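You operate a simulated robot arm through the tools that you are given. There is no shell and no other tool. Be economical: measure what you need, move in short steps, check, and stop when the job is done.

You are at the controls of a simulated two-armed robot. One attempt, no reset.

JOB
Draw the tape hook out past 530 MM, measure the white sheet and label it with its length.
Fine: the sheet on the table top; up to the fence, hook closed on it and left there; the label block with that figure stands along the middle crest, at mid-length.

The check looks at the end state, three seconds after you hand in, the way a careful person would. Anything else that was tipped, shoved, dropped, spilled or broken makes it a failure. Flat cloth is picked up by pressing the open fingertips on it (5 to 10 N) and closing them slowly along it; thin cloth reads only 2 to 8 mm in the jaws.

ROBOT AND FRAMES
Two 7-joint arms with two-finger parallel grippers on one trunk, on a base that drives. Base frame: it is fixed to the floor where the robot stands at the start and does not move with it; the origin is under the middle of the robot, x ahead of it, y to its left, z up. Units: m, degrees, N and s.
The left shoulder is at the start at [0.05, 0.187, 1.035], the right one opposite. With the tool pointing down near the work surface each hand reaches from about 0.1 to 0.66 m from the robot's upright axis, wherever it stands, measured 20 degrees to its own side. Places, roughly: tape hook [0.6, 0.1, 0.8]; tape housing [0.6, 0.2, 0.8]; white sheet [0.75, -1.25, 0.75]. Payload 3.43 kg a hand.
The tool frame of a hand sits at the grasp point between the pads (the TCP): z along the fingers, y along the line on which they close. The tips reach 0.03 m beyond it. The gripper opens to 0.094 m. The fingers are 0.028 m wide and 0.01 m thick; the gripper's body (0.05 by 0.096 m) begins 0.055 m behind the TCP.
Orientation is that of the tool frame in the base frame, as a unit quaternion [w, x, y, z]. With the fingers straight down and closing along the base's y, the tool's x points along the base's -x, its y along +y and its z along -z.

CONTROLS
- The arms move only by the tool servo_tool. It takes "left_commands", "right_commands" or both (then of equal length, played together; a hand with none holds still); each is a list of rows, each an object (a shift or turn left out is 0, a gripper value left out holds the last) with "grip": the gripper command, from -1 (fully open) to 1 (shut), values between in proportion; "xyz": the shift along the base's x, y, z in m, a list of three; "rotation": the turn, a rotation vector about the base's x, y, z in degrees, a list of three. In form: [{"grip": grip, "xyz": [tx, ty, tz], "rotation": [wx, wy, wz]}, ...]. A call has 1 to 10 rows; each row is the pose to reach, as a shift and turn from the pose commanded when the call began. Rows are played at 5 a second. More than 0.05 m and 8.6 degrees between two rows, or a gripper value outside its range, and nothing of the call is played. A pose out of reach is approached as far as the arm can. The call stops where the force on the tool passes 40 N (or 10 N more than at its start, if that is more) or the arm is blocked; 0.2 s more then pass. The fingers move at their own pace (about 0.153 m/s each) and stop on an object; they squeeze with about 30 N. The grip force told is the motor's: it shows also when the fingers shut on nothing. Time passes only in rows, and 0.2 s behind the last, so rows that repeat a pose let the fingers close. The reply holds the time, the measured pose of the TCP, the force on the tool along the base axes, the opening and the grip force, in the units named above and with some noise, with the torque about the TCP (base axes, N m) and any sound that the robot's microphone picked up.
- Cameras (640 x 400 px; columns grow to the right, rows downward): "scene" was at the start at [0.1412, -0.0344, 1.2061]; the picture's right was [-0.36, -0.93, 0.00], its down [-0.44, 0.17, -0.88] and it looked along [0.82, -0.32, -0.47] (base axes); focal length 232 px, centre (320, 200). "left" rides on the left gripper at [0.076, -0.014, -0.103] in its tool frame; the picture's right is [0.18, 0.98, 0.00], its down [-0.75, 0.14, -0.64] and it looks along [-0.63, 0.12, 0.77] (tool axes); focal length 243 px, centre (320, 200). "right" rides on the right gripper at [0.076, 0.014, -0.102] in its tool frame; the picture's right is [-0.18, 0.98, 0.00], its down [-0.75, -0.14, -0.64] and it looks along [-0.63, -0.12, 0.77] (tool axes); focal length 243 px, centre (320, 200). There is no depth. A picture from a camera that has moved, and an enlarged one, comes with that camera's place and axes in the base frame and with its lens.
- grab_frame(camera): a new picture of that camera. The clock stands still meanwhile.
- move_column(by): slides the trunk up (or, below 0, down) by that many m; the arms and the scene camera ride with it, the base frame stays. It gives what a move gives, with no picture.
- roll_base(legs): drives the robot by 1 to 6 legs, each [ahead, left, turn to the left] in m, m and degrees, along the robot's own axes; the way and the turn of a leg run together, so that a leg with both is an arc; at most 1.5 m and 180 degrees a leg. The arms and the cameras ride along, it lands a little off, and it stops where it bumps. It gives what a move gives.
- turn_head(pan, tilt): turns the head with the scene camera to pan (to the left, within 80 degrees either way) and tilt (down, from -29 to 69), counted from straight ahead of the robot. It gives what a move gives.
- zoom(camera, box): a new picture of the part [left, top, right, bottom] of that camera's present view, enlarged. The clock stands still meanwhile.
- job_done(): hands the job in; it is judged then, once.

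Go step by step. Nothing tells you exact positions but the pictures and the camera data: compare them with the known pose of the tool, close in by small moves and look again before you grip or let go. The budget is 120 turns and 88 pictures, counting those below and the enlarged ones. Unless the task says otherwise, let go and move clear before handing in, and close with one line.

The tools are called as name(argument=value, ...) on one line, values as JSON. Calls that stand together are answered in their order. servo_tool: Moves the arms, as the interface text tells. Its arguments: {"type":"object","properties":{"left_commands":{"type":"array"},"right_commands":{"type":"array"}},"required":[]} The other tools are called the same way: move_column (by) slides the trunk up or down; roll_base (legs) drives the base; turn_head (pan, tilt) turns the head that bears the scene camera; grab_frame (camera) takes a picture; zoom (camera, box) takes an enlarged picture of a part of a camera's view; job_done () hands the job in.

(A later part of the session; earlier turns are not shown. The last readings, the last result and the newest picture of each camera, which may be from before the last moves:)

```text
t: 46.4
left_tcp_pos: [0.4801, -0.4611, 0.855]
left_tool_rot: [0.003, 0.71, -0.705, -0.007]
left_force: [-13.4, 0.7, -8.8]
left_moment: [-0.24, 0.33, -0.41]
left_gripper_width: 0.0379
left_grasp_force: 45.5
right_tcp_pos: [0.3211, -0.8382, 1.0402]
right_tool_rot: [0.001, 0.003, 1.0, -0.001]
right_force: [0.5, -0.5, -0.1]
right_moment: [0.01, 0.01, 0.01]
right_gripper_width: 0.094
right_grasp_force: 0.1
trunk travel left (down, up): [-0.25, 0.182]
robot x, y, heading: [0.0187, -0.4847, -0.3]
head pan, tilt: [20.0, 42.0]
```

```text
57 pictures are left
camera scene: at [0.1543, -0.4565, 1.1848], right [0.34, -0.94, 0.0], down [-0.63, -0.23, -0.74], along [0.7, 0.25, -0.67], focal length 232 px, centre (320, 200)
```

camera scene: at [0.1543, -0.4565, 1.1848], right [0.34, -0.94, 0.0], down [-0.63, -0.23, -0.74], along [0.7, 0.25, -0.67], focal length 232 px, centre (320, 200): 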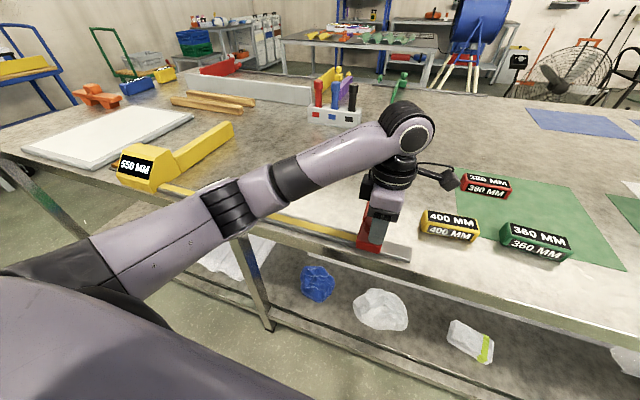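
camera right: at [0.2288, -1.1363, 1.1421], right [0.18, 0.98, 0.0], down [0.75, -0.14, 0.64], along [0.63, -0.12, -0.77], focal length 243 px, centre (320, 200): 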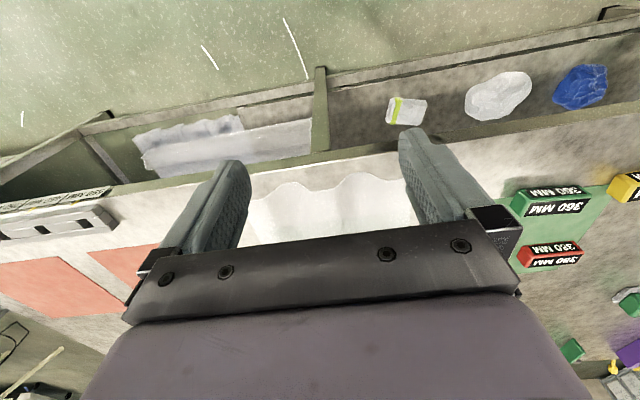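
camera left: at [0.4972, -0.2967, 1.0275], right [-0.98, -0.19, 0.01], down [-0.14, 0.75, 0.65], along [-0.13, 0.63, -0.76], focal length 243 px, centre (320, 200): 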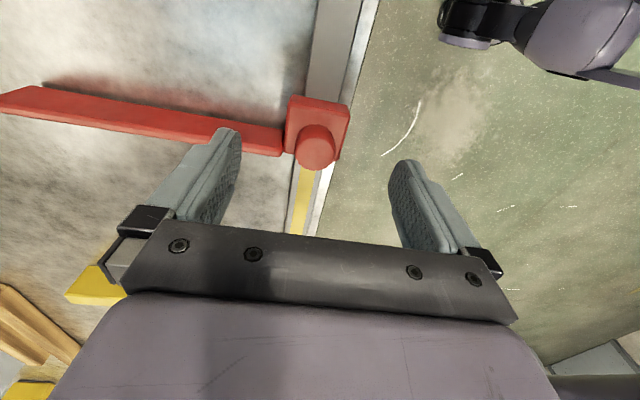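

The display reads 550 MM. Now I release and lift clear, then drive to the right side of the sheet, facing +y, to pinch its right flange with the right hand.

servo_tool(left_commands=[{"grip": 0}, {"grip": -0.6}, {"grip": -1}, {"xyz": [0, 0, 0.03], "grip": -1}, {"xyz": [0, 0, 0.07]}, {"xyz": [0, 0, 0.11]}, {"xyz": [-0.03, 0, 0.15]}, {"xyz": [-0.06, 0, 0.19]}, {"xyz": [-0.09, 0, 0.22]}, {"xyz": [-0.12, 0, 0.24]}])

zoom(camera="scene", box=[100, 110, 420, 270])

roll_base(legs=[[-0.02, -1.32, 0], [0, 0, 90]])

turn_head(pan=-50, tilt=35)

grab_frame(camera="scene")

```text
t: 48.6
left_tcp_pos: [0.3603, -0.4625, 1.0958]
left_tool_rot: [0.002, 0.71, -0.704, -0.006]
left_force: [-0.2, 0.3, -0.1]
left_moment: [0.01, -0.01, -0.03]
left_gripper_width: 0.094
left_grasp_force: 0.0
right_tcp_pos: [0.3208, -0.8395, 1.0391]
right_tool_rot: [0.001, 0.002, 1.0, 0.0]
right_force: [-0.4, -0.1, 0.2]
right_moment: [0.01, 0.0, -0.01]
right_gripper_width: 0.0939
right_grasp_force: 0.0
trunk travel left (down, up): [-0.25, 0.182]
robot x, y, heading: [0.023, -0.4824, -0.5]
head pan, tilt: [20.0, 42.0]
```

```text
2.00 times, centred on (260, 190) of scene
camera zoom: at [0.1544, -0.4566, 1.1847], right [0.34, -0.94, 0.0], down [-0.63, -0.23, -0.74], along [0.7, 0.25, -0.67], focal length 464 px, centre (440, 220)
```

zoom: 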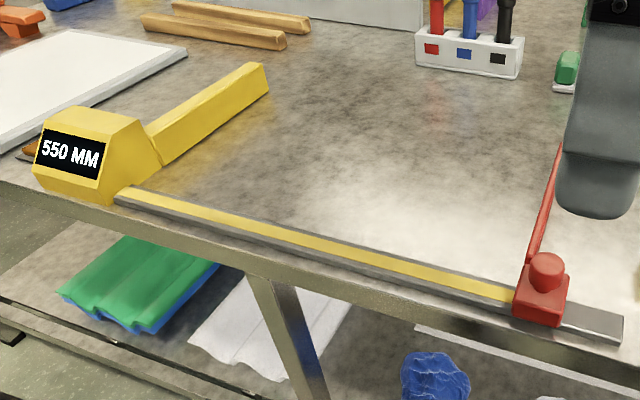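

```text
t: 59.1
left_tcp_pos: [-0.0323, -1.4576, 1.0951]
left_tool_rot: [0.006, 1.0, -0.001, -0.002]
left_force: [1.0, -0.8, 0.2]
left_moment: [0.0, 0.01, -0.04]
left_gripper_width: 0.094
left_grasp_force: 0.0
right_tcp_pos: [0.3432, -1.5005, 1.0388]
right_tool_rot: [-0.001, -0.701, 0.713, 0.0]
right_force: [-0.5, 0.2, -0.2]
right_moment: [-0.01, 0.02, 0.02]
right_gripper_width: 0.0943
right_grasp_force: 0.0
trunk travel left (down, up): [-0.25, 0.182]
robot x, y, heading: [-0.0173, -1.7936, 89.5]
head pan, tilt: [20.0, 42.0]
```

```text
t: 60.5
left_tcp_pos: [-0.0329, -1.4566, 1.095]
left_tool_rot: [0.006, 1.0, -0.001, -0.002]
left_force: [0.1, 0.8, -0.5]
left_moment: [-0.01, -0.01, 0.04]
left_gripper_width: 0.0938
left_grasp_force: 0.0
right_tcp_pos: [0.342, -1.5005, 1.0404]
right_tool_rot: [0.0, -0.701, 0.713, 0.0]
right_force: [-0.7, -0.3, 0.3]
right_moment: [0.01, 0.0, -0.03]
right_gripper_width: 0.0942
right_grasp_force: 0.1
trunk travel left (down, up): [-0.25, 0.182]
robot x, y, heading: [-0.0151, -1.7961, 89.2]
head pan, tilt: [-50.0, 35.0]
```

```text
55 pictures are left
camera scene: at [0.051, -1.6848, 1.1952], right [0.63, -0.77, 0.0], down [-0.44, -0.36, -0.82], along [0.63, 0.52, -0.57], focal length 232 px, centre (320, 200)
```

scene: 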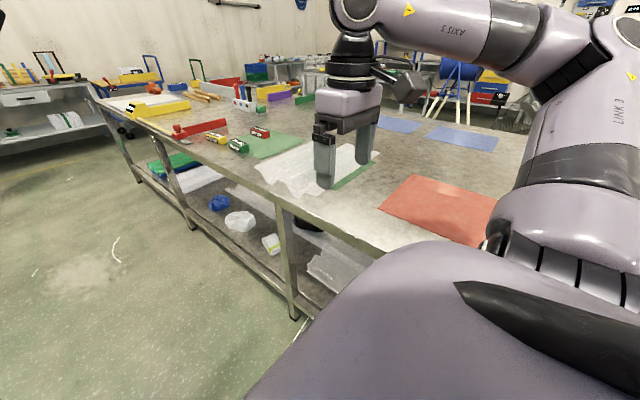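

I'm at the right side of the sheet, facing +y. I'll turn the right hand in stages: yaw -90°, then pitch it to point along +y and about 20° down.

servo_tool(right_commands=[{"xyz": [0.02, 0, 0], "rotation": [0, 0, -8]}, {"xyz": [0.04, 0, 0], "rotation": [0, 0, -16]}, {"xyz": [0.06, 0, 0], "rotation": [0, 0, -24]}, {"xyz": [0.08, 0, 0], "rotation": [0, 0, -32]}, {"xyz": [0.1, 0, 0], "rotation": [0, 0, -40]}, {"xyz": [0.12, 0, 0], "rotation": [0, 0, -48]}, {"xyz": [0.14, 0, 0], "rotation": [0, 0, -56]}, {"xyz": [0.16, 0, 0], "rotation": [0, 0, -64]}, {"xyz": [0.18, 0, 0], "rotation": [0, 0, -72]}, {"xyz": [0.2, 0, 0], "rotation": [0, 0, -80]}])

servo_tool(right_commands=[{"rotation": [0, 0, -8]}, {"rotation": [0, 0, -9]}, {"rotation": [0, 0, -9]}])

servo_tool(right_commands=[{"xyz": [0.01, 0, 0], "rotation": [8, 0, 0]}, {"xyz": [0.02, 0, 0], "rotation": [16, 0, 0]}, {"xyz": [0.03, 0, 0], "rotation": [24, 0, 0]}, {"xyz": [0.04, 0, 0], "rotation": [32, 0, 0]}, {"xyz": [0.05, 0, 0], "rotation": [40, 0, 0]}, {"xyz": [0.06, 0, 0], "rotation": [48, 0, 0]}, {"xyz": [0.07, 0, 0], "rotation": [56, 0, 0]}, {"xyz": [0.08, 0, 0], "rotation": [64, 0, 0]}, {"xyz": [0.09, 0, 0], "rotation": [70, 0, 0]}])

grab_frame(camera="scene")

```text
t: 62.7
left_tcp_pos: [-0.0328, -1.4584, 1.0962]
left_tool_rot: [0.007, 1.0, -0.002, -0.002]
left_force: [0.2, 0.4, 0.3]
left_moment: [-0.02, 0.01, -0.02]
left_gripper_width: 0.0942
left_grasp_force: 0.2
right_tcp_pos: [0.5419, -1.5003, 1.0393]
right_tool_rot: [0.001, -0.078, 0.997, 0.0]
right_force: [-0.3, 0.5, -0.2]
right_moment: [-0.03, -0.01, 0.01]
right_gripper_width: 0.0939
right_grasp_force: 0.2
trunk travel left (down, up): [-0.25, 0.182]
robot x, y, heading: [-0.0173, -1.799, 89.3]
head pan, tilt: [-50.0, 35.0]
```

```text
t: 63.5
left_tcp_pos: [-0.0326, -1.4581, 1.0958]
left_tool_rot: [0.006, 1.0, -0.001, -0.002]
left_force: [-0.7, -0.7, -0.1]
left_moment: [-0.01, 0.0, 0.05]
left_gripper_width: 0.0941
left_grasp_force: 0.0
right_tcp_pos: [0.5433, -1.4995, 1.0395]
right_tool_rot: [0.0, 0.0, 1.0, 0.0]
right_force: [-0.4, -0.3, -0.4]
right_moment: [0.03, 0.0, 0.03]
right_gripper_width: 0.0938
right_grasp_force: 0.2
trunk travel left (down, up): [-0.25, 0.182]
robot x, y, heading: [-0.0186, -1.7966, 89.3]
head pan, tilt: [-50.0, 35.0]
```

```text
t: 65.5
left_tcp_pos: [-0.0323, -1.4567, 1.0959]
left_tool_rot: [0.005, 1.0, -0.001, -0.002]
left_force: [-0.5, 0.6, -0.6]
left_moment: [-0.02, -0.03, 0.02]
left_gripper_width: 0.0942
left_grasp_force: 0.0
right_tcp_pos: [0.6322, -1.4979, 1.0398]
right_tool_rot: [0.001, -0.001, 0.819, 0.574]
right_force: [-0.8, -0.2, 0.4]
right_moment: [0.02, -0.02, 0.02]
right_gripper_width: 0.094
right_grasp_force: 0.0
trunk travel left (down, up): [-0.25, 0.182]
robot x, y, heading: [-0.0155, -1.8012, 89.0]
head pan, tilt: [-50.0, 35.0]
```

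```text
54 pictures are left
camera scene: at [0.0512, -1.6849, 1.1952], right [0.63, -0.78, 0.0], down [-0.44, -0.36, -0.82], along [0.63, 0.52, -0.57], focal length 232 px, centre (320, 200)
```

scene: 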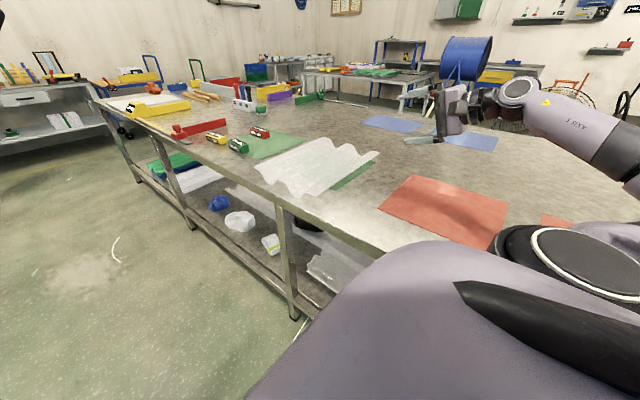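

The hand points along +y, 20° down, with the arm clear. I'll zoom in on the sheet to refine where the right flange is.

zoom(camera="scene", box=[240, 120, 400, 220])

grab_frame(camera="right")

```text
4.00 times, centred on (320, 170) of scene
camera zoom: at [0.0512, -1.6849, 1.1952], right [0.63, -0.78, 0.0], down [-0.44, -0.36, -0.82], along [0.63, 0.52, -0.57], focal length 928 px, centre (320, 320)
```

zoom: 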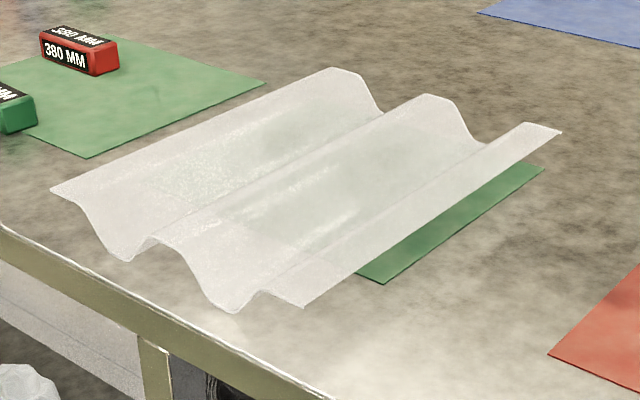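

```text
52 pictures are left
camera right: at [0.5563, -1.5913, 1.0873], right [0.18, 0.34, 0.92], down [0.75, -0.65, 0.09], along [0.63, 0.68, -0.37], focal length 243 px, centre (320, 200)
```

right: 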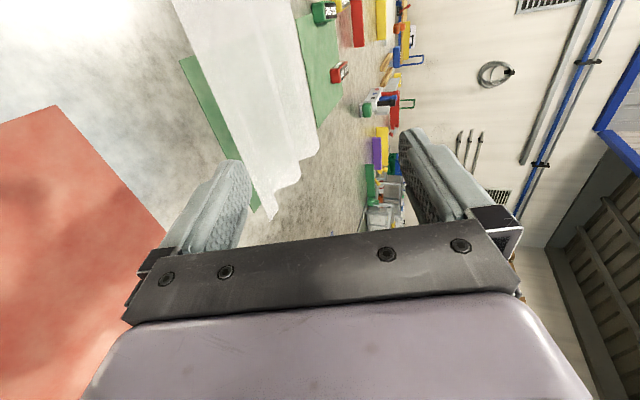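

The right flange's outer edge is at y≈-1.318, spanning x 0.474–0.882 (length ~0.408), middle at x=0.678. I'll open to 50 mm and come down in front of the flange.

servo_tool(right_commands=[{"xyz": [0.01, 0.0, -0.04], "grip": -0.06}, {"xyz": [0.02, 0.01, -0.08]}, {"xyz": [0.03, 0.03, -0.12]}, {"xyz": [0.046, 0.05, -0.155]}, {"xyz": [0.046, 0.07, -0.185]}, {"xyz": [0.046, 0.09, -0.205]}, {"xyz": [0.046, 0.1, -0.213]}, {"xyz": [0.046, 0.1, -0.213]}])

zoom(camera="scene", box=[240, 100, 480, 250])

grab_frame(camera="right")

```text
t: 67.3
left_tcp_pos: [-0.0321, -1.4571, 1.0961]
left_tool_rot: [0.007, 1.0, -0.001, -0.003]
left_force: [0.2, 0.2, 0.1]
left_moment: [-0.03, -0.02, -0.02]
left_gripper_width: 0.0938
left_grasp_force: 0.2
right_tcp_pos: [0.6792, -1.4019, 0.826]
right_tool_rot: [0.0, -0.001, 0.819, 0.573]
right_force: [0.1, -0.6, 0.2]
right_moment: [0.02, -0.01, 0.0]
right_gripper_width: 0.0499
right_grasp_force: 0.1
trunk travel left (down, up): [-0.25, 0.182]
robot x, y, heading: [-0.017, -1.794, 89.2]
head pan, tilt: [-50.0, 35.0]
```

```text
2.67 times, centred on (360, 175) of scene
camera zoom: at [0.051, -1.6849, 1.1952], right [0.63, -0.78, 0.0], down [-0.44, -0.36, -0.82], along [0.64, 0.52, -0.57], focal length 618 px, centre (213, 267)
```

zoom: 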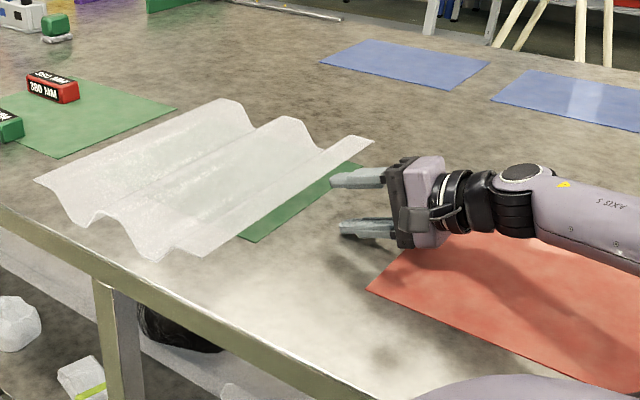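

```text
50 pictures are left
camera right: at [0.6027, -1.493, 0.8751], right [0.18, 0.34, 0.92], down [0.75, -0.65, 0.09], along [0.63, 0.68, -0.37], focal length 243 px, centre (320, 200)
```

right: 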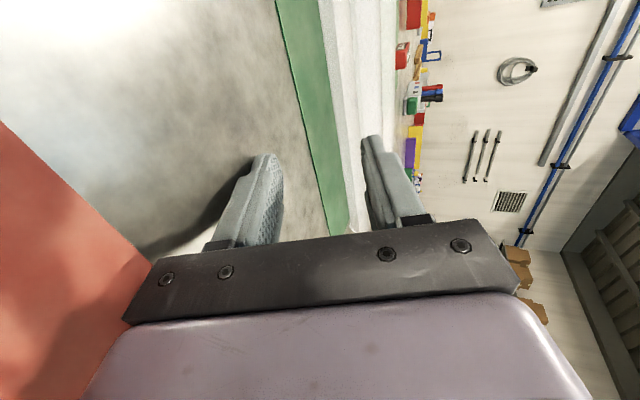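

One finger sits above the other as intended. I'll advance 80 mm so the lower finger slides under the flange.

servo_tool(right_commands=[{"xyz": [0, 0.02, 0]}, {"xyz": [0, 0.04, 0]}, {"xyz": [0, 0.055, 0]}, {"xyz": [0, 0.07, 0]}, {"xyz": [0, 0.08, 0]}, {"xyz": [0, 0.08, 0]}])

zoom(camera="scene", box=[280, 110, 440, 210])

grab_frame(camera="right")

```text
t: 68.7
left_tcp_pos: [-0.0342, -1.4563, 1.0943]
left_tool_rot: [0.006, 1.0, -0.001, -0.002]
left_force: [-0.3, 0.0, -0.1]
left_moment: [-0.01, -0.04, 0.03]
left_gripper_width: 0.0942
left_grasp_force: 0.0
right_tcp_pos: [0.6612, -1.3477, 0.853]
right_tool_rot: [0.001, -0.001, 0.82, 0.573]
right_force: [-0.8, -0.6, -1.1]
right_moment: [0.01, 0.01, 0.0]
right_gripper_width: 0.0498
right_grasp_force: 0.0
right hand out of reach, approached as far as the arm can: row 1, 2, 3, 4, 5, 6
trunk travel left (down, up): [-0.25, 0.182]
robot x, y, heading: [-0.0149, -1.7948, 89.1]
head pan, tilt: [-50.0, 35.0]
```

```text
4.00 times, centred on (360, 160) of scene
camera zoom: at [0.0511, -1.6849, 1.1952], right [0.63, -0.78, 0.0], down [-0.44, -0.36, -0.82], along [0.64, 0.52, -0.57], focal length 928 px, centre (160, 360)
```

zoom: 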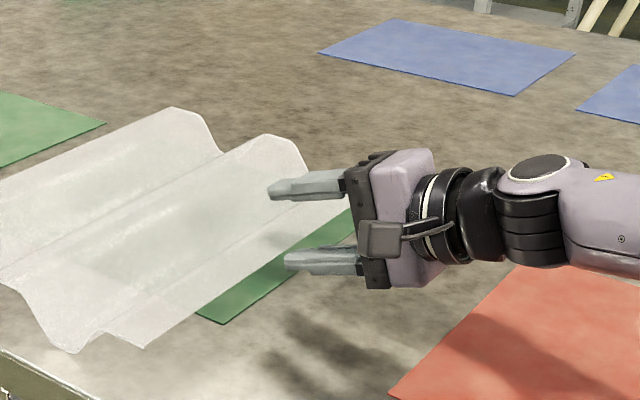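

```text
48 pictures are left
camera right: at [0.5839, -1.4384, 0.9024], right [0.18, 0.34, 0.92], down [0.75, -0.65, 0.09], along [0.63, 0.68, -0.37], focal length 243 px, centre (320, 200)
```

right: 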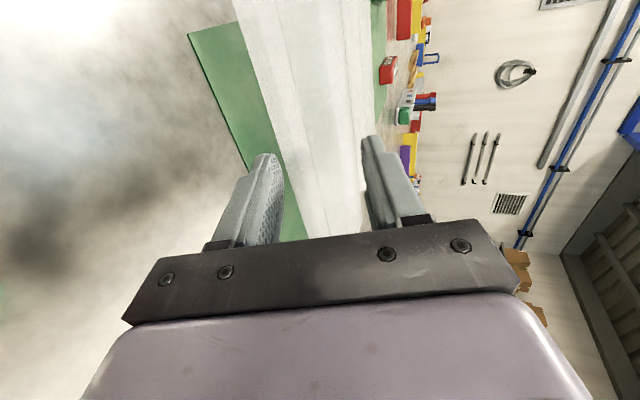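

The arm ran out of reach. I'll lift the hand back, lower the trunk and move the base closer.

servo_tool(right_commands=[{"xyz": [0.005, -0.03, 0.03]}, {"xyz": [0.01, -0.06, 0.06]}, {"xyz": [0.01, -0.09, 0.09]}, {"xyz": [0.01, -0.11, 0.13]}, {"xyz": [0.01, -0.12, 0.17]}, {"xyz": [0.01, -0.13, 0.2]}])

move_column(by=-0.1)

roll_base(legs=[[0.1, -0.06, 0]])

```text
t: 70.1
left_tcp_pos: [-0.0319, -1.4561, 1.0945]
left_tool_rot: [0.006, 1.0, -0.001, -0.003]
left_force: [-0.3, -0.2, -0.2]
left_moment: [-0.02, 0.01, -0.01]
left_gripper_width: 0.0939
left_grasp_force: 0.0
right_tcp_pos: [0.6733, -1.4767, 1.0527]
right_tool_rot: [0.001, -0.001, 0.819, 0.574]
right_force: [0.6, -0.7, -0.7]
right_moment: [0.0, 0.03, -0.01]
right_gripper_width: 0.0499
right_grasp_force: 0.1
trunk travel left (down, up): [-0.25, 0.182]
robot x, y, heading: [-0.0141, -1.7962, 89.1]
head pan, tilt: [-50.0, 35.0]
```

```text
t: 71.4
left_tcp_pos: [-0.0326, -1.4579, 0.9959]
left_tool_rot: [0.006, 1.0, 0.0, -0.003]
left_force: [0.4, 0.7, -0.6]
left_moment: [-0.02, -0.01, -0.02]
left_gripper_width: 0.0942
left_grasp_force: 0.1
right_tcp_pos: [0.6747, -1.476, 0.9546]
right_tool_rot: [0.0, -0.001, 0.819, 0.574]
right_force: [0.6, 0.1, -0.2]
right_moment: [0.02, 0.02, 0.01]
right_gripper_width: 0.05
right_grasp_force: 0.0
trunk travel left (down, up): [-0.15, 0.282]
robot x, y, heading: [-0.015, -1.8, 89.2]
head pan, tilt: [-50.0, 35.0]
```

```text
t: 72.6
left_tcp_pos: [0.027, -1.3586, 0.9962]
left_tool_rot: [0.006, 1.0, 0.0, -0.003]
left_force: [-0.4, -0.3, 0.6]
left_moment: [0.01, -0.01, -0.02]
left_gripper_width: 0.094
left_grasp_force: 0.1
right_tcp_pos: [0.7347, -1.3772, 0.9531]
right_tool_rot: [-0.001, -0.002, 0.819, 0.574]
right_force: [-0.7, 0.5, -0.1]
right_moment: [-0.02, -0.02, -0.03]
right_gripper_width: 0.0498
right_grasp_force: 0.1
trunk travel left (down, up): [-0.15, 0.282]
robot x, y, heading: [0.044, -1.6942, 89.3]
head pan, tilt: [-50.0, 35.0]
```

Now I'll descend in front of the flange and slide in.

servo_tool(right_commands=[{"xyz": [-0.02, -0.028, -0.03]}, {"xyz": [-0.04, -0.028, -0.06]}, {"xyz": [-0.057, -0.028, -0.09]}, {"xyz": [-0.057, -0.028, -0.127]}, {"xyz": [-0.057, -0.01, -0.127]}, {"xyz": [-0.057, 0.01, -0.127]}, {"xyz": [-0.057, 0.03, -0.127]}, {"xyz": [-0.057, 0.045, -0.127]}, {"xyz": [-0.057, 0.054, -0.127]}, {"xyz": [-0.057, 0.054, -0.127]}])

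zoom(camera="scene", box=[240, 80, 440, 205])

grab_frame(camera="right")

```text
t: 74.8
left_tcp_pos: [0.027, -1.3581, 0.9947]
left_tool_rot: [0.006, 1.0, 0.0, -0.003]
left_force: [-0.2, 0.0, -0.7]
left_moment: [0.02, -0.02, 0.02]
left_gripper_width: 0.0939
left_grasp_force: 0.0
right_tcp_pos: [0.6766, -1.324, 0.8249]
right_tool_rot: [0.0, -0.002, 0.819, 0.574]
right_force: [0.7, 0.1, 0.2]
right_moment: [0.02, -0.01, 0.03]
right_gripper_width: 0.0497
right_grasp_force: 0.1
trunk travel left (down, up): [-0.15, 0.282]
robot x, y, heading: [0.0433, -1.698, 89.1]
head pan, tilt: [-50.0, 35.0]
```

```text
3.20 times, centred on (340, 142) of scene
camera zoom: at [0.1113, -1.5857, 1.0952], right [0.63, -0.77, 0.0], down [-0.44, -0.36, -0.82], along [0.63, 0.52, -0.57], focal length 742 px, centre (256, 384)
```

zoom: 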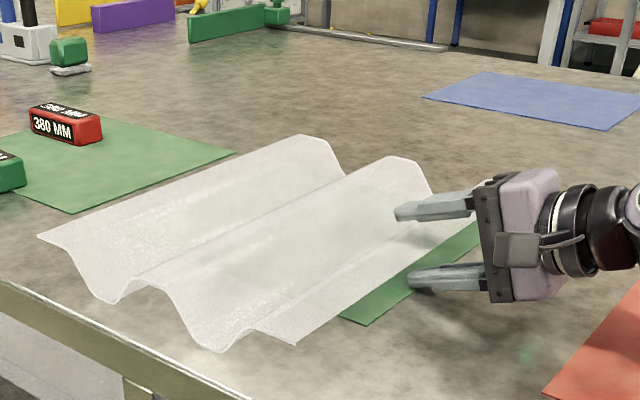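

```text
46 pictures are left
camera right: at [0.6011, -1.4155, 0.874], right [0.18, 0.34, 0.92], down [0.76, -0.65, 0.09], along [0.63, 0.68, -0.37], focal length 243 px, centre (320, 200)
```

right: 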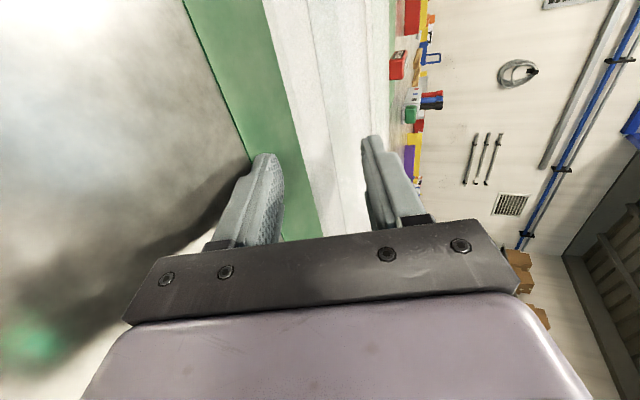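

The geometry agrees: the lower tip is about 11 mm under the edge. I'll go 12 mm deeper and close slowly.

servo_tool(right_commands=[{"xyz": [0, 0.012, 0]}, {"xyz": [0, 0.012, 0], "grip": 0.2}, {"xyz": [0, 0.012, 0], "grip": 0.45}, {"xyz": [0, 0.012, 0], "grip": 0.65}, {"xyz": [0, 0.012, 0], "grip": 0.85}, {"xyz": [0, 0.012, 0], "grip": 1}, {"xyz": [0, 0.012, 0], "grip": 1}, {"xyz": [0, 0.012, 0], "grip": 1}])

zoom(camera="scene", box=[240, 80, 440, 205])

```text
t: 76.6
left_tcp_pos: [0.0269, -1.3586, 0.9955]
left_tool_rot: [0.007, 1.0, 0.0, -0.003]
left_force: [-0.4, -0.1, -0.1]
left_moment: [0.03, -0.02, -0.01]
left_gripper_width: 0.094
left_grasp_force: 0.0
right_tcp_pos: [0.6769, -1.3106, 0.8265]
right_tool_rot: [0.0, -0.002, 0.819, 0.573]
right_force: [2.2, 2.1, 6.0]
right_moment: [1.42, 0.08, -0.26]
right_gripper_width: 0.0248
right_grasp_force: 30.0
trunk travel left (down, up): [-0.15, 0.282]
robot x, y, heading: [0.0436, -1.6979, 89.0]
head pan, tilt: [-50.0, 35.0]
```

```text
3.20 times, centred on (340, 142) of scene
camera zoom: at [0.111, -1.5861, 1.0953], right [0.63, -0.77, 0.0], down [-0.44, -0.36, -0.82], along [0.63, 0.52, -0.57], focal length 742 px, centre (256, 384)
```

zoom: 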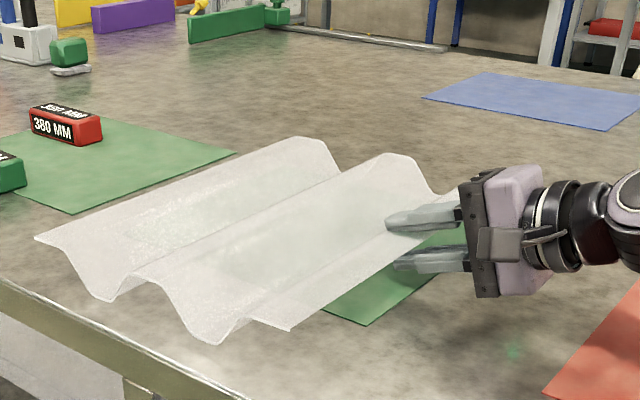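

Pinched at 25 mm with a tilt mismatch. I'll lift while levelling the hand so the pads lie flat on the flange.

servo_tool(right_commands=[{"xyz": [0, 0, 0.004], "rotation": [4, 0, 0], "grip": 1}, {"xyz": [0, 0, 0.01], "rotation": [8, 0, 0]}, {"xyz": [0, 0, 0.016], "rotation": [12, 0, 0]}, {"xyz": [0, 0, 0.023], "rotation": [16, 0, 0]}, {"xyz": [0, 0, 0.03], "rotation": [20, 0, 0]}, {"xyz": [0, 0, 0.03], "rotation": [20, 0, 0]}])

zoom(camera="scene", box=[240, 80, 440, 205])

```text
t: 78.0
left_tcp_pos: [0.0274, -1.3579, 0.9954]
left_tool_rot: [0.006, 1.0, 0.001, -0.002]
left_force: [-0.1, -1.1, -1.0]
left_moment: [0.03, 0.05, -0.01]
left_gripper_width: 0.094
left_grasp_force: 0.0
right_tcp_pos: [0.6772, -1.3096, 0.8567]
right_tool_rot: [0.0, -0.001, 0.707, 0.707]
right_force: [-0.1, -0.1, 0.4]
right_moment: [-0.26, 0.04, 0.02]
right_gripper_width: 0.0162
right_grasp_force: 29.6
trunk travel left (down, up): [-0.15, 0.282]
robot x, y, heading: [0.0448, -1.6993, 89.4]
head pan, tilt: [-50.0, 35.0]
```

```text
3.20 times, centred on (340, 142) of scene
camera zoom: at [0.1115, -1.5856, 1.0952], right [0.63, -0.77, 0.0], down [-0.44, -0.36, -0.82], along [0.63, 0.52, -0.57], focal length 742 px, centre (256, 384)
```

zoom: 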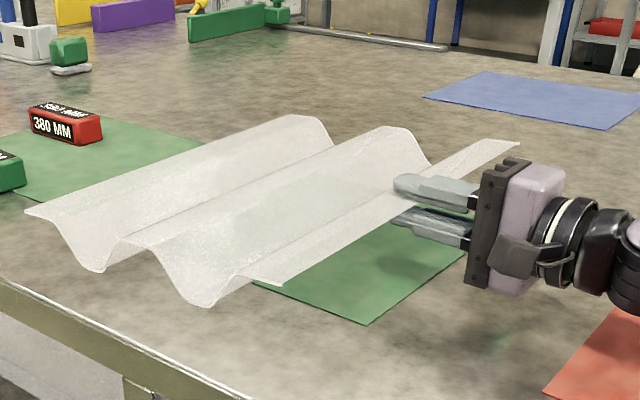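

The sheet has come up nearly level, held firmly. I'll lift it well clear.

servo_tool(right_commands=[{"xyz": [0, 0, 0.02]}, {"xyz": [0, 0, 0.045]}, {"xyz": [0, 0, 0.07]}, {"xyz": [0, -0.01, 0.095]}, {"xyz": [0, -0.02, 0.12]}, {"xyz": [0, -0.03, 0.145]}, {"xyz": [0, -0.03, 0.145]}])

move_column(by=0.1)

grab_frame(camera="scene")

```text
t: 79.6
left_tcp_pos: [0.0271, -1.3577, 0.9955]
left_tool_rot: [0.006, 1.0, 0.0, -0.003]
left_force: [0.1, 0.3, -0.1]
left_moment: [0.02, -0.02, 0.04]
left_gripper_width: 0.0938
left_grasp_force: 0.2
right_tcp_pos: [0.6775, -1.3404, 1.0016]
right_tool_rot: [-0.001, -0.002, 0.708, 0.707]
right_force: [-0.3, -0.7, -1.5]
right_moment: [-0.28, -0.03, 0.0]
right_gripper_width: 0.016
right_grasp_force: 29.7
trunk travel left (down, up): [-0.15, 0.282]
robot x, y, heading: [0.0463, -1.6992, 89.1]
head pan, tilt: [-50.0, 35.0]
```

```text
t: 81.0
left_tcp_pos: [0.0291, -1.3582, 1.0955]
left_tool_rot: [0.007, 1.0, 0.0, -0.003]
left_force: [-0.3, 0.9, 0.7]
left_moment: [0.0, -0.02, 0.01]
left_gripper_width: 0.0939
left_grasp_force: 0.2
right_tcp_pos: [0.6784, -1.3396, 1.1026]
right_tool_rot: [0.0, -0.001, 0.707, 0.707]
right_force: [0.4, 0.4, -1.1]
right_moment: [-0.24, -0.01, 0.01]
right_gripper_width: 0.0161
right_grasp_force: 30.2
trunk travel left (down, up): [-0.25, 0.182]
robot x, y, heading: [0.0468, -1.6977, 89.4]
head pan, tilt: [-50.0, 35.0]
```

```text
43 pictures are left
camera scene: at [0.1115, -1.5855, 1.1951], right [0.63, -0.77, 0.0], down [-0.44, -0.36, -0.82], along [0.63, 0.52, -0.57], focal length 232 px, centre (320, 200)
```

scene: 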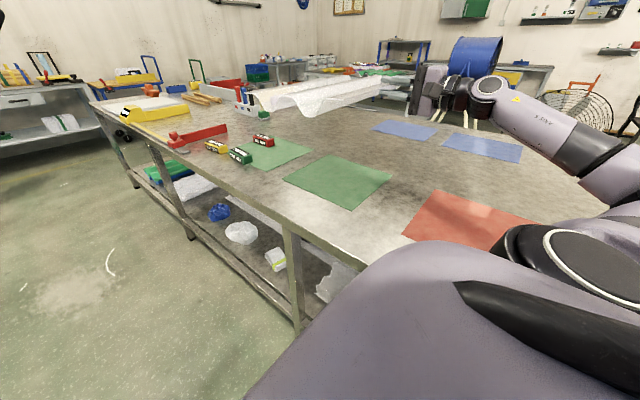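

The sheet is held high. I'll back off slightly, turn to face the table, then drive left to the tape.

roll_base(legs=[[0, 0.07, 0], [0, 0, -89.3], [0, 1.4, 0], [0, 0.48, 0]])

turn_head(pan=-20, tilt=38)

grab_frame(camera="scene")

```text
t: 94.7
left_tcp_pos: [0.2987, 0.1894, 1.0944]
left_tool_rot: [0.002, 0.714, -0.7, -0.007]
left_force: [-0.7, -0.2, -0.2]
left_moment: [0.01, -0.01, 0.02]
left_gripper_width: 0.0939
left_grasp_force: 0.1
right_tcp_pos: [0.332, -0.4593, 1.1021]
right_tool_rot: [0.494, 0.493, 0.508, 0.505]
right_force: [0.6, -0.1, -1.3]
right_moment: [0.0, 0.27, 0.01]
right_gripper_width: 0.0161
right_grasp_force: 30.0
trunk travel left (down, up): [-0.25, 0.182]
robot x, y, heading: [-0.0408, 0.166, 0.6]
head pan, tilt: [-50.0, 35.0]
```

```text
t: 95.6
left_tcp_pos: [0.3007, 0.1897, 1.0948]
left_tool_rot: [0.001, 0.714, -0.7, -0.007]
left_force: [-0.1, -0.5, 0.4]
left_moment: [0.0, 0.03, 0.0]
left_gripper_width: 0.0938
left_grasp_force: 0.0
right_tcp_pos: [0.3311, -0.4604, 1.102]
right_tool_rot: [0.494, 0.494, 0.507, 0.505]
right_force: [-0.3, -0.4, -1.9]
right_moment: [-0.02, 0.25, -0.02]
right_gripper_width: 0.016
right_grasp_force: 30.2
trunk travel left (down, up): [-0.25, 0.182]
robot x, y, heading: [-0.0385, 0.1668, 0.5]
head pan, tilt: [-20.0, 38.0]
```

```text
42 pictures are left
camera scene: at [0.097, 0.1353, 1.1906], right [-0.33, -0.94, 0.0], down [-0.58, 0.21, -0.79], along [0.74, -0.26, -0.62], focal length 232 px, centre (320, 200)
```

scene: 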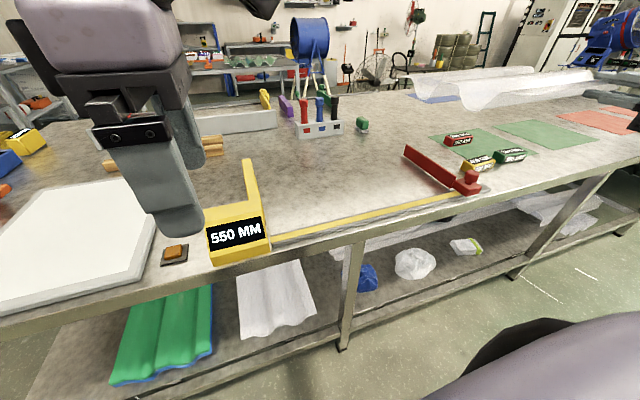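

The sheet is aloft to the right and the tape area is ahead. I'll zoom in to fix the fence and bar positions before placing.

zoom(camera="scene", box=[190, 140, 350, 270])

zoom(camera="scene", box=[380, 120, 540, 220])

```text
3.08 times, centred on (270, 205) of scene
camera zoom: at [0.097, 0.1353, 1.1906], right [-0.33, -0.94, 0.0], down [-0.58, 0.21, -0.79], along [0.74, -0.26, -0.62], focal length 714 px, centre (474, 185)
```

zoom: 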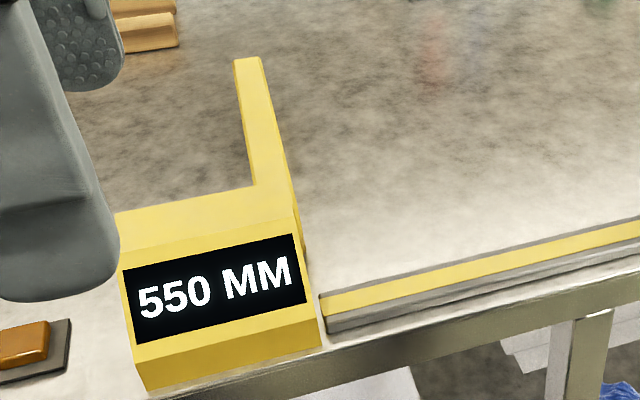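

```text
4.00 times, centred on (460, 170) of scene
camera zoom: at [0.097, 0.1353, 1.1906], right [-0.33, -0.94, 0.0], down [-0.58, 0.21, -0.79], along [0.74, -0.26, -0.62], focal length 928 px, centre (-240, 320)
```

zoom: 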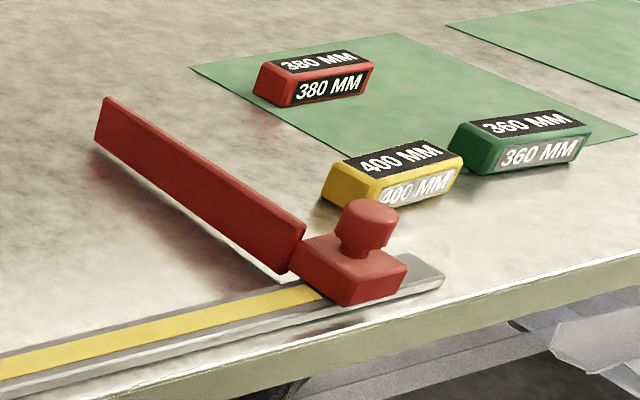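

The fence face is at y≈0.125 (x up to 0.80) and the hook bar face at y≈-0.425. I'll bring the sheet over at height, with TCP at (0.535, -0.12), and correct the 1.4° yaw.

servo_tool(right_commands=[{"xyz": [0.02, 0.034, 0], "rotation": [0, 0, -0.7]}, {"xyz": [0.04, 0.068, 0], "rotation": [0, 0, -1.4]}, {"xyz": [0.06, 0.102, 0], "rotation": [0, 0, -1.4]}, {"xyz": [0.08, 0.136, 0], "rotation": [0, 0, -1.4]}, {"xyz": [0.1, 0.17, 0], "rotation": [0, 0, -1.4]}, {"xyz": [0.12, 0.204, -0.01], "rotation": [0, 0, -1.4]}, {"xyz": [0.14, 0.238, -0.02], "rotation": [0, 0, -1.4]}, {"xyz": [0.16, 0.272, -0.04], "rotation": [0, 0, -1.4]}, {"xyz": [0.18, 0.306, -0.06], "rotation": [0, 0, -1.4]}, {"xyz": [0.204, 0.34, -0.08], "rotation": [0, 0, -1.4]}])

grab_frame(camera="scene")

```text
t: 97.8
left_tcp_pos: [0.3002, 0.1903, 1.0953]
left_tool_rot: [0.001, 0.715, -0.699, -0.007]
left_force: [-0.1, 0.5, 0.5]
left_moment: [0.0, -0.01, 0.01]
left_gripper_width: 0.094
left_grasp_force: 0.2
right_tcp_pos: [0.5356, -0.1196, 1.0212]
right_tool_rot: [0.5, 0.5, 0.501, 0.499]
right_force: [-0.6, -0.8, -2.2]
right_moment: [0.01, 0.26, -0.01]
right_gripper_width: 0.0159
right_grasp_force: 29.8
trunk travel left (down, up): [-0.25, 0.182]
robot x, y, heading: [-0.0417, 0.1605, 0.5]
head pan, tilt: [-20.0, 38.0]
```

```text
39 pictures are left
camera scene: at [0.0975, 0.1352, 1.1905], right [-0.33, -0.94, 0.0], down [-0.58, 0.21, -0.79], along [0.74, -0.26, -0.62], focal length 232 px, centre (320, 200)
```

scene: 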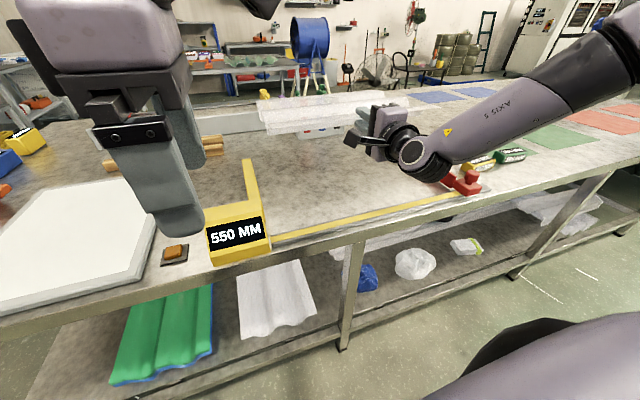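

Sheet is over the gap. I'll lower to z≈0.90 and check the clearances, including the forearm against the hook.

servo_tool(right_commands=[{"xyz": [0, 0, -0.03]}, {"xyz": [0, 0, -0.06]}, {"xyz": [0, 0, -0.09]}, {"xyz": [0, 0, -0.12]}, {"xyz": [0, 0, -0.12]}])

grab_frame(camera="scene")

```text
t: 99.0
left_tcp_pos: [0.2983, 0.1902, 1.0956]
left_tool_rot: [0.002, 0.715, -0.699, -0.007]
left_force: [0.4, -0.1, -0.5]
left_moment: [0.0, 0.0, 0.05]
left_gripper_width: 0.0941
left_grasp_force: 0.0
right_tcp_pos: [0.5346, -0.1204, 0.9032]
right_tool_rot: [0.5, 0.499, 0.5, 0.5]
right_force: [-0.2, -0.7, -2.0]
right_moment: [0.02, 0.24, -0.01]
right_gripper_width: 0.016
right_grasp_force: 29.7
trunk travel left (down, up): [-0.25, 0.182]
robot x, y, heading: [-0.0421, 0.1664, 0.3]
head pan, tilt: [-20.0, 38.0]
```

```text
38 pictures are left
camera scene: at [0.097, 0.1355, 1.1906], right [-0.33, -0.94, 0.0], down [-0.58, 0.21, -0.79], along [0.74, -0.26, -0.62], focal length 232 px, centre (320, 200)
```

scene: 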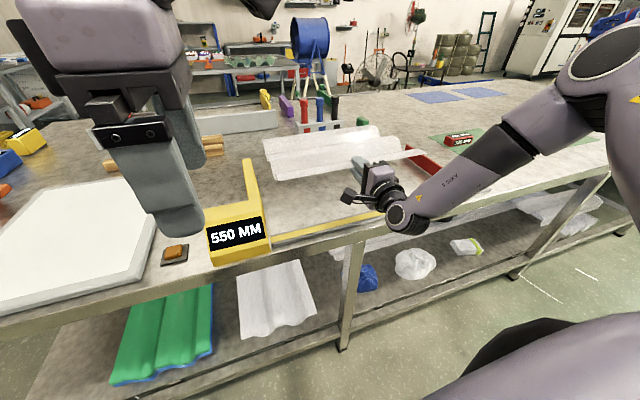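

The wrist is near the table edge, so I'll pitch the hand down while lowering. The back valley touches first, then the front settles, reversing the lift.

servo_tool(right_commands=[{"xyz": [0, 0, -0.012], "rotation": [0, 4, 0]}, {"xyz": [0, 0, -0.025], "rotation": [0, 7, 0]}, {"xyz": [0, 0, -0.038], "rotation": [0, 10, 0]}, {"xyz": [0, 0, -0.044], "rotation": [0, 11, 0]}, {"xyz": [0, 0, -0.05], "rotation": [0, 12, 0]}, {"xyz": [0, 0, -0.05], "rotation": [0, 12, 0]}])

zoom(camera="scene", box=[200, 90, 520, 290])

```text
t: 100.4
left_tcp_pos: [0.2994, 0.1893, 1.0952]
left_tool_rot: [0.002, 0.715, -0.7, -0.006]
left_force: [-0.1, 0.5, -0.1]
left_moment: [0.0, 0.0, -0.01]
left_gripper_width: 0.094
left_grasp_force: 0.1
right_tcp_pos: [0.5355, -0.1194, 0.8525]
right_tool_rot: [0.445, 0.549, 0.55, 0.445]
right_force: [-0.1, -0.1, -0.4]
right_moment: [0.15, -0.09, 0.12]
right_gripper_width: 0.0162
right_grasp_force: 30.1
trunk travel left (down, up): [-0.25, 0.182]
robot x, y, heading: [-0.0401, 0.1622, 0.6]
head pan, tilt: [-20.0, 38.0]
```

```text
2.00 times, centred on (360, 190) of scene
camera zoom: at [0.0968, 0.1355, 1.1907], right [-0.33, -0.94, 0.0], down [-0.58, 0.21, -0.79], along [0.74, -0.26, -0.62], focal length 464 px, centre (240, 220)
```

zoom: 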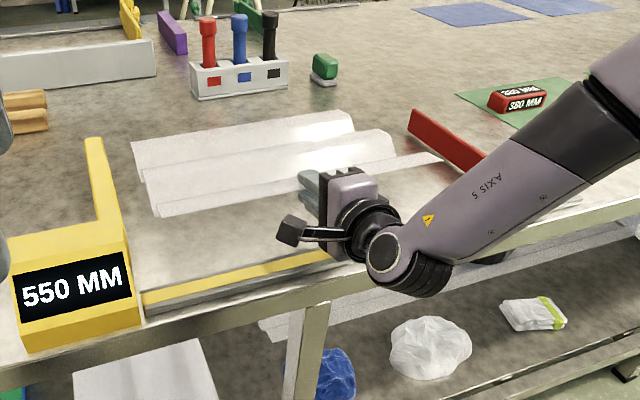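

The rear valley has just touched. I'll continue lowering and pitching to the release pose.

servo_tool(right_commands=[{"xyz": [0, 0, -0.006], "rotation": [0, 2, 0]}, {"xyz": [0, 0, -0.012], "rotation": [0, 4, 0]}, {"xyz": [0, 0, -0.018], "rotation": [0, 6, 0]}, {"xyz": [0, 0, -0.025], "rotation": [0, 8, 0]}, {"xyz": [0, 0, -0.025], "rotation": [0, 8, 0]}])

zoom(camera="scene", box=[200, 90, 520, 290])

```text
t: 101.6
left_tcp_pos: [0.2976, 0.1898, 1.0952]
left_tool_rot: [0.003, 0.715, -0.7, -0.007]
left_force: [-0.2, 0.3, -0.2]
left_moment: [-0.01, 0.0, -0.01]
left_gripper_width: 0.094
left_grasp_force: 0.1
right_tcp_pos: [0.5358, -0.1193, 0.8285]
right_tool_rot: [0.406, 0.579, 0.58, 0.405]
right_force: [-1.5, -0.8, 2.9]
right_moment: [0.07, -0.73, -0.04]
right_gripper_width: 0.0218
right_grasp_force: 30.4
trunk travel left (down, up): [-0.25, 0.182]
robot x, y, heading: [-0.0381, 0.1672, 0.6]
head pan, tilt: [-20.0, 38.0]
```

```text
2.00 times, centred on (360, 190) of scene
camera zoom: at [0.0964, 0.1356, 1.1907], right [-0.33, -0.94, 0.0], down [-0.58, 0.21, -0.79], along [0.74, -0.26, -0.62], focal length 464 px, centre (240, 220)
```

zoom: 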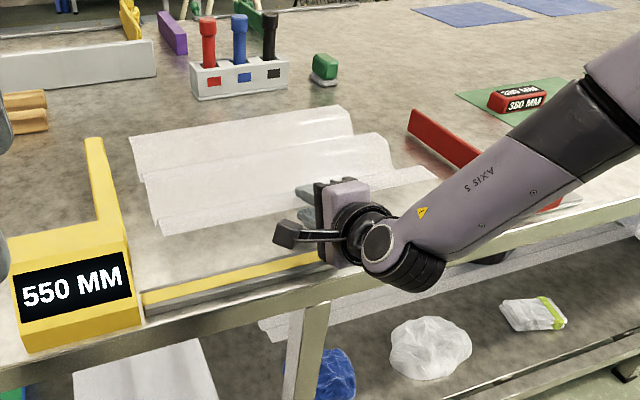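

It's on the table. I'll open to 50 mm slowly and check before backing out.

servo_tool(right_commands=[{"grip": 0.5}, {"grip": 0.3}, {"grip": 0.1}, {"grip": -0.06}, {"grip": -0.06}])

servo_tool(right_commands=[{"xyz": [-0.01, 0, 0]}, {"xyz": [-0.02, 0, 0.001]}, {"xyz": [-0.03, 0, 0.002]}, {"xyz": [-0.04, 0, 0.008]}, {"xyz": [-0.05, 0, 0.018]}, {"xyz": [-0.07, 0, 0.03]}, {"xyz": [-0.1, 0, 0.05]}, {"xyz": [-0.13, 0, 0.08]}])

zoom(camera="scene", box=[200, 90, 520, 290])

```text
t: 102.8
left_tcp_pos: [0.2993, 0.1908, 1.0959]
left_tool_rot: [0.003, 0.714, -0.7, -0.007]
left_force: [0.1, -0.8, -0.7]
left_moment: [0.01, -0.01, 0.01]
left_gripper_width: 0.094
left_grasp_force: 0.0
right_tcp_pos: [0.5361, -0.1187, 0.8279]
right_tool_rot: [0.407, 0.578, 0.58, 0.405]
right_force: [-0.1, -0.3, 0.3]
right_moment: [0.02, -0.01, 0.0]
right_gripper_width: 0.0499
right_grasp_force: 0.0
trunk travel left (down, up): [-0.25, 0.182]
robot x, y, heading: [-0.0385, 0.1647, 0.3]
head pan, tilt: [-20.0, 38.0]
```

```text
t: 104.6
left_tcp_pos: [0.2997, 0.1912, 1.0953]
left_tool_rot: [0.002, 0.714, -0.7, -0.006]
left_force: [0.4, 0.3, -0.6]
left_moment: [0.0, -0.03, -0.02]
left_gripper_width: 0.0944
left_grasp_force: 0.2
right_tcp_pos: [0.4074, -0.1188, 0.9076]
right_tool_rot: [0.406, 0.579, 0.579, 0.405]
right_force: [-0.4, 0.4, -0.9]
right_moment: [-0.02, -0.01, -0.02]
right_gripper_width: 0.0496
right_grasp_force: 0.1
trunk travel left (down, up): [-0.25, 0.182]
robot x, y, heading: [-0.0437, 0.1663, 0.4]
head pan, tilt: [-20.0, 38.0]
```

```text
2.00 times, centred on (360, 190) of scene
camera zoom: at [0.0965, 0.1356, 1.1907], right [-0.33, -0.94, 0.0], down [-0.58, 0.21, -0.79], along [0.74, -0.26, -0.62], focal length 464 px, centre (240, 220)
```

zoom: 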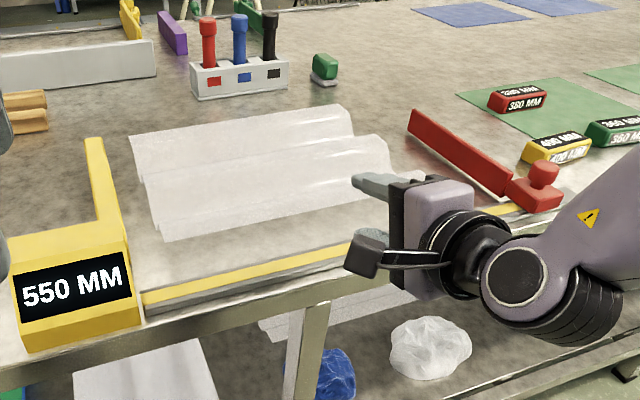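

The sheet lies square between fence and bar, about 45 mm off the fence. Next I raise the right hand, point it down, shift the base right and grip the knob to close the hook.

servo_tool(right_commands=[{"xyz": [-0.005, 0, 0.02], "rotation": [0, 8, 0], "grip": -1}, {"xyz": [-0.01, 0, 0.04], "rotation": [0, 16, 0]}, {"xyz": [-0.015, 0, 0.06], "rotation": [0, 24, 0]}, {"xyz": [-0.02, 0, 0.08], "rotation": [0, 32, 0]}, {"xyz": [-0.025, 0, 0.1], "rotation": [0, 40, 0]}, {"xyz": [-0.03, 0, 0.12], "rotation": [0, 48, 0]}, {"xyz": [-0.03, 0, 0.13], "rotation": [0, 56, 0]}, {"xyz": [-0.03, 0, 0.13], "rotation": [0, 64, 0]}, {"xyz": [-0.03, 0, 0.13], "rotation": [0, 70, 0]}])

roll_base(legs=[[0.06, -0.34, -0.4]])

```text
t: 106.8
left_tcp_pos: [0.2988, 0.1905, 1.0951]
left_tool_rot: [0.002, 0.714, -0.701, -0.007]
left_force: [0.5, 1.0, 0.1]
left_moment: [0.01, 0.06, -0.03]
left_gripper_width: 0.0939
left_grasp_force: 0.0
right_tcp_pos: [0.2206, -0.0217, 0.9985]
right_tool_rot: [0.01, 0.737, 0.653, -0.173]
right_force: [0.4, -0.4, -0.2]
right_moment: [-0.01, 0.03, -0.01]
right_gripper_width: 0.094
right_grasp_force: 0.1
right hand out of reach, approached as far as the arm can: row 4, 5, 6, 7, 8, 9
trunk travel left (down, up): [-0.25, 0.182]
robot x, y, heading: [-0.0406, 0.1661, 0.4]
head pan, tilt: [-20.0, 38.0]
stopped in row 9 (right hand): the arm was blocked; the commanded pose is now the measured one
```

```text
t: 109.1
left_tcp_pos: [0.3634, -0.1481, 1.0955]
left_tool_rot: [0.002, 0.715, -0.699, -0.007]
left_force: [0.2, 0.8, -0.5]
left_moment: [0.04, 0.01, 0.01]
left_gripper_width: 0.0941
left_grasp_force: 0.2
right_tcp_pos: [0.2842, -0.3593, 0.9995]
right_tool_rot: [0.01, 0.737, 0.654, -0.172]
right_force: [0.1, -0.3, 0.2]
right_moment: [0.02, 0.03, -0.02]
right_gripper_width: 0.0938
right_grasp_force: 0.1
trunk travel left (down, up): [-0.25, 0.182]
robot x, y, heading: [0.0212, -0.1727, 0.7]
head pan, tilt: [-20.0, 38.0]
```

The wrist folded too close to the body. I'll move it outward to the right while straightening it to point down.

servo_tool(right_commands=[{"xyz": [0.02, -0.02, 0.01]}, {"xyz": [0.04, -0.04, 0.02], "rotation": [4, -4, 0]}, {"xyz": [0.06, -0.06, 0.02], "rotation": [8, -8, 0]}, {"xyz": [0.08, -0.075, 0.02], "rotation": [12, -12, 2]}, {"xyz": [0.11, -0.085, 0.02], "rotation": [14, -14, 4]}, {"xyz": [0.14, -0.095, 0.02], "rotation": [14, -14, 5]}, {"xyz": [0.17, -0.1, 0.0], "rotation": [14, -14, 5]}, {"xyz": [0.196, -0.102, -0.03], "rotation": [14, -14, 5]}, {"xyz": [0.196, -0.102, -0.06], "rotation": [14, -14, 5]}, {"xyz": [0.196, -0.102, -0.075], "rotation": [14, -14, 5]}])

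grab_frame(camera="right")

grab_frame(camera="scene")

```text
t: 111.3
left_tcp_pos: [0.3625, -0.1476, 1.0957]
left_tool_rot: [0.002, 0.714, -0.7, -0.006]
left_force: [-1.1, 0.1, -0.5]
left_moment: [0.0, -0.01, 0.02]
left_gripper_width: 0.0938
left_grasp_force: 0.0
right_tcp_pos: [0.2893, -0.3129, 0.9462]
right_tool_rot: [0.008, 0.72, 0.694, 0.0]
right_force: [1.3, -0.7, 0.3]
right_moment: [0.0, 0.02, 0.01]
right_gripper_width: 0.0938
right_grasp_force: 0.1
right hand out of reach, approached as far as the arm can: row 1, 2, 3, 4, 5, 6, 7, 8, 9, 10
trunk travel left (down, up): [-0.25, 0.182]
robot x, y, heading: [0.0227, -0.171, 0.7]
head pan, tilt: [-20.0, 38.0]
```

```text
34 pictures are left
camera right: at [0.3044, -0.2374, 1.0486], right [0.98, -0.22, 0.02], down [-0.18, -0.74, 0.65], along [-0.13, -0.64, -0.76], focal length 243 px, centre (320, 200)
```

right: 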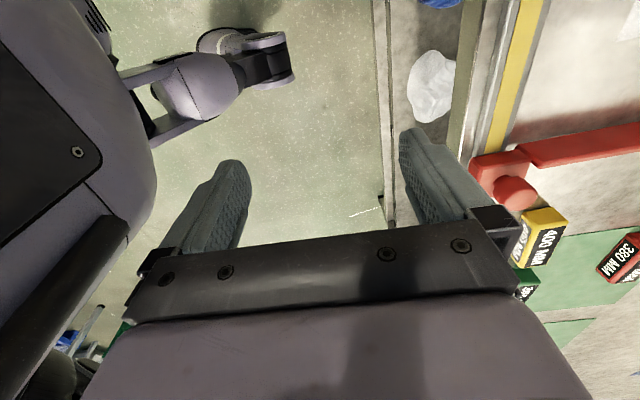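

```text
33 pictures are left
camera scene: at [0.1604, -0.2028, 1.1907], right [-0.33, -0.94, 0.0], down [-0.58, 0.2, -0.79], along [0.74, -0.26, -0.62], focal length 232 px, centre (320, 200)
```

scene: 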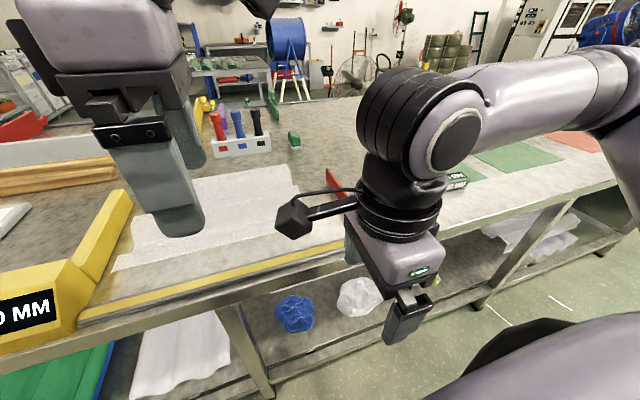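

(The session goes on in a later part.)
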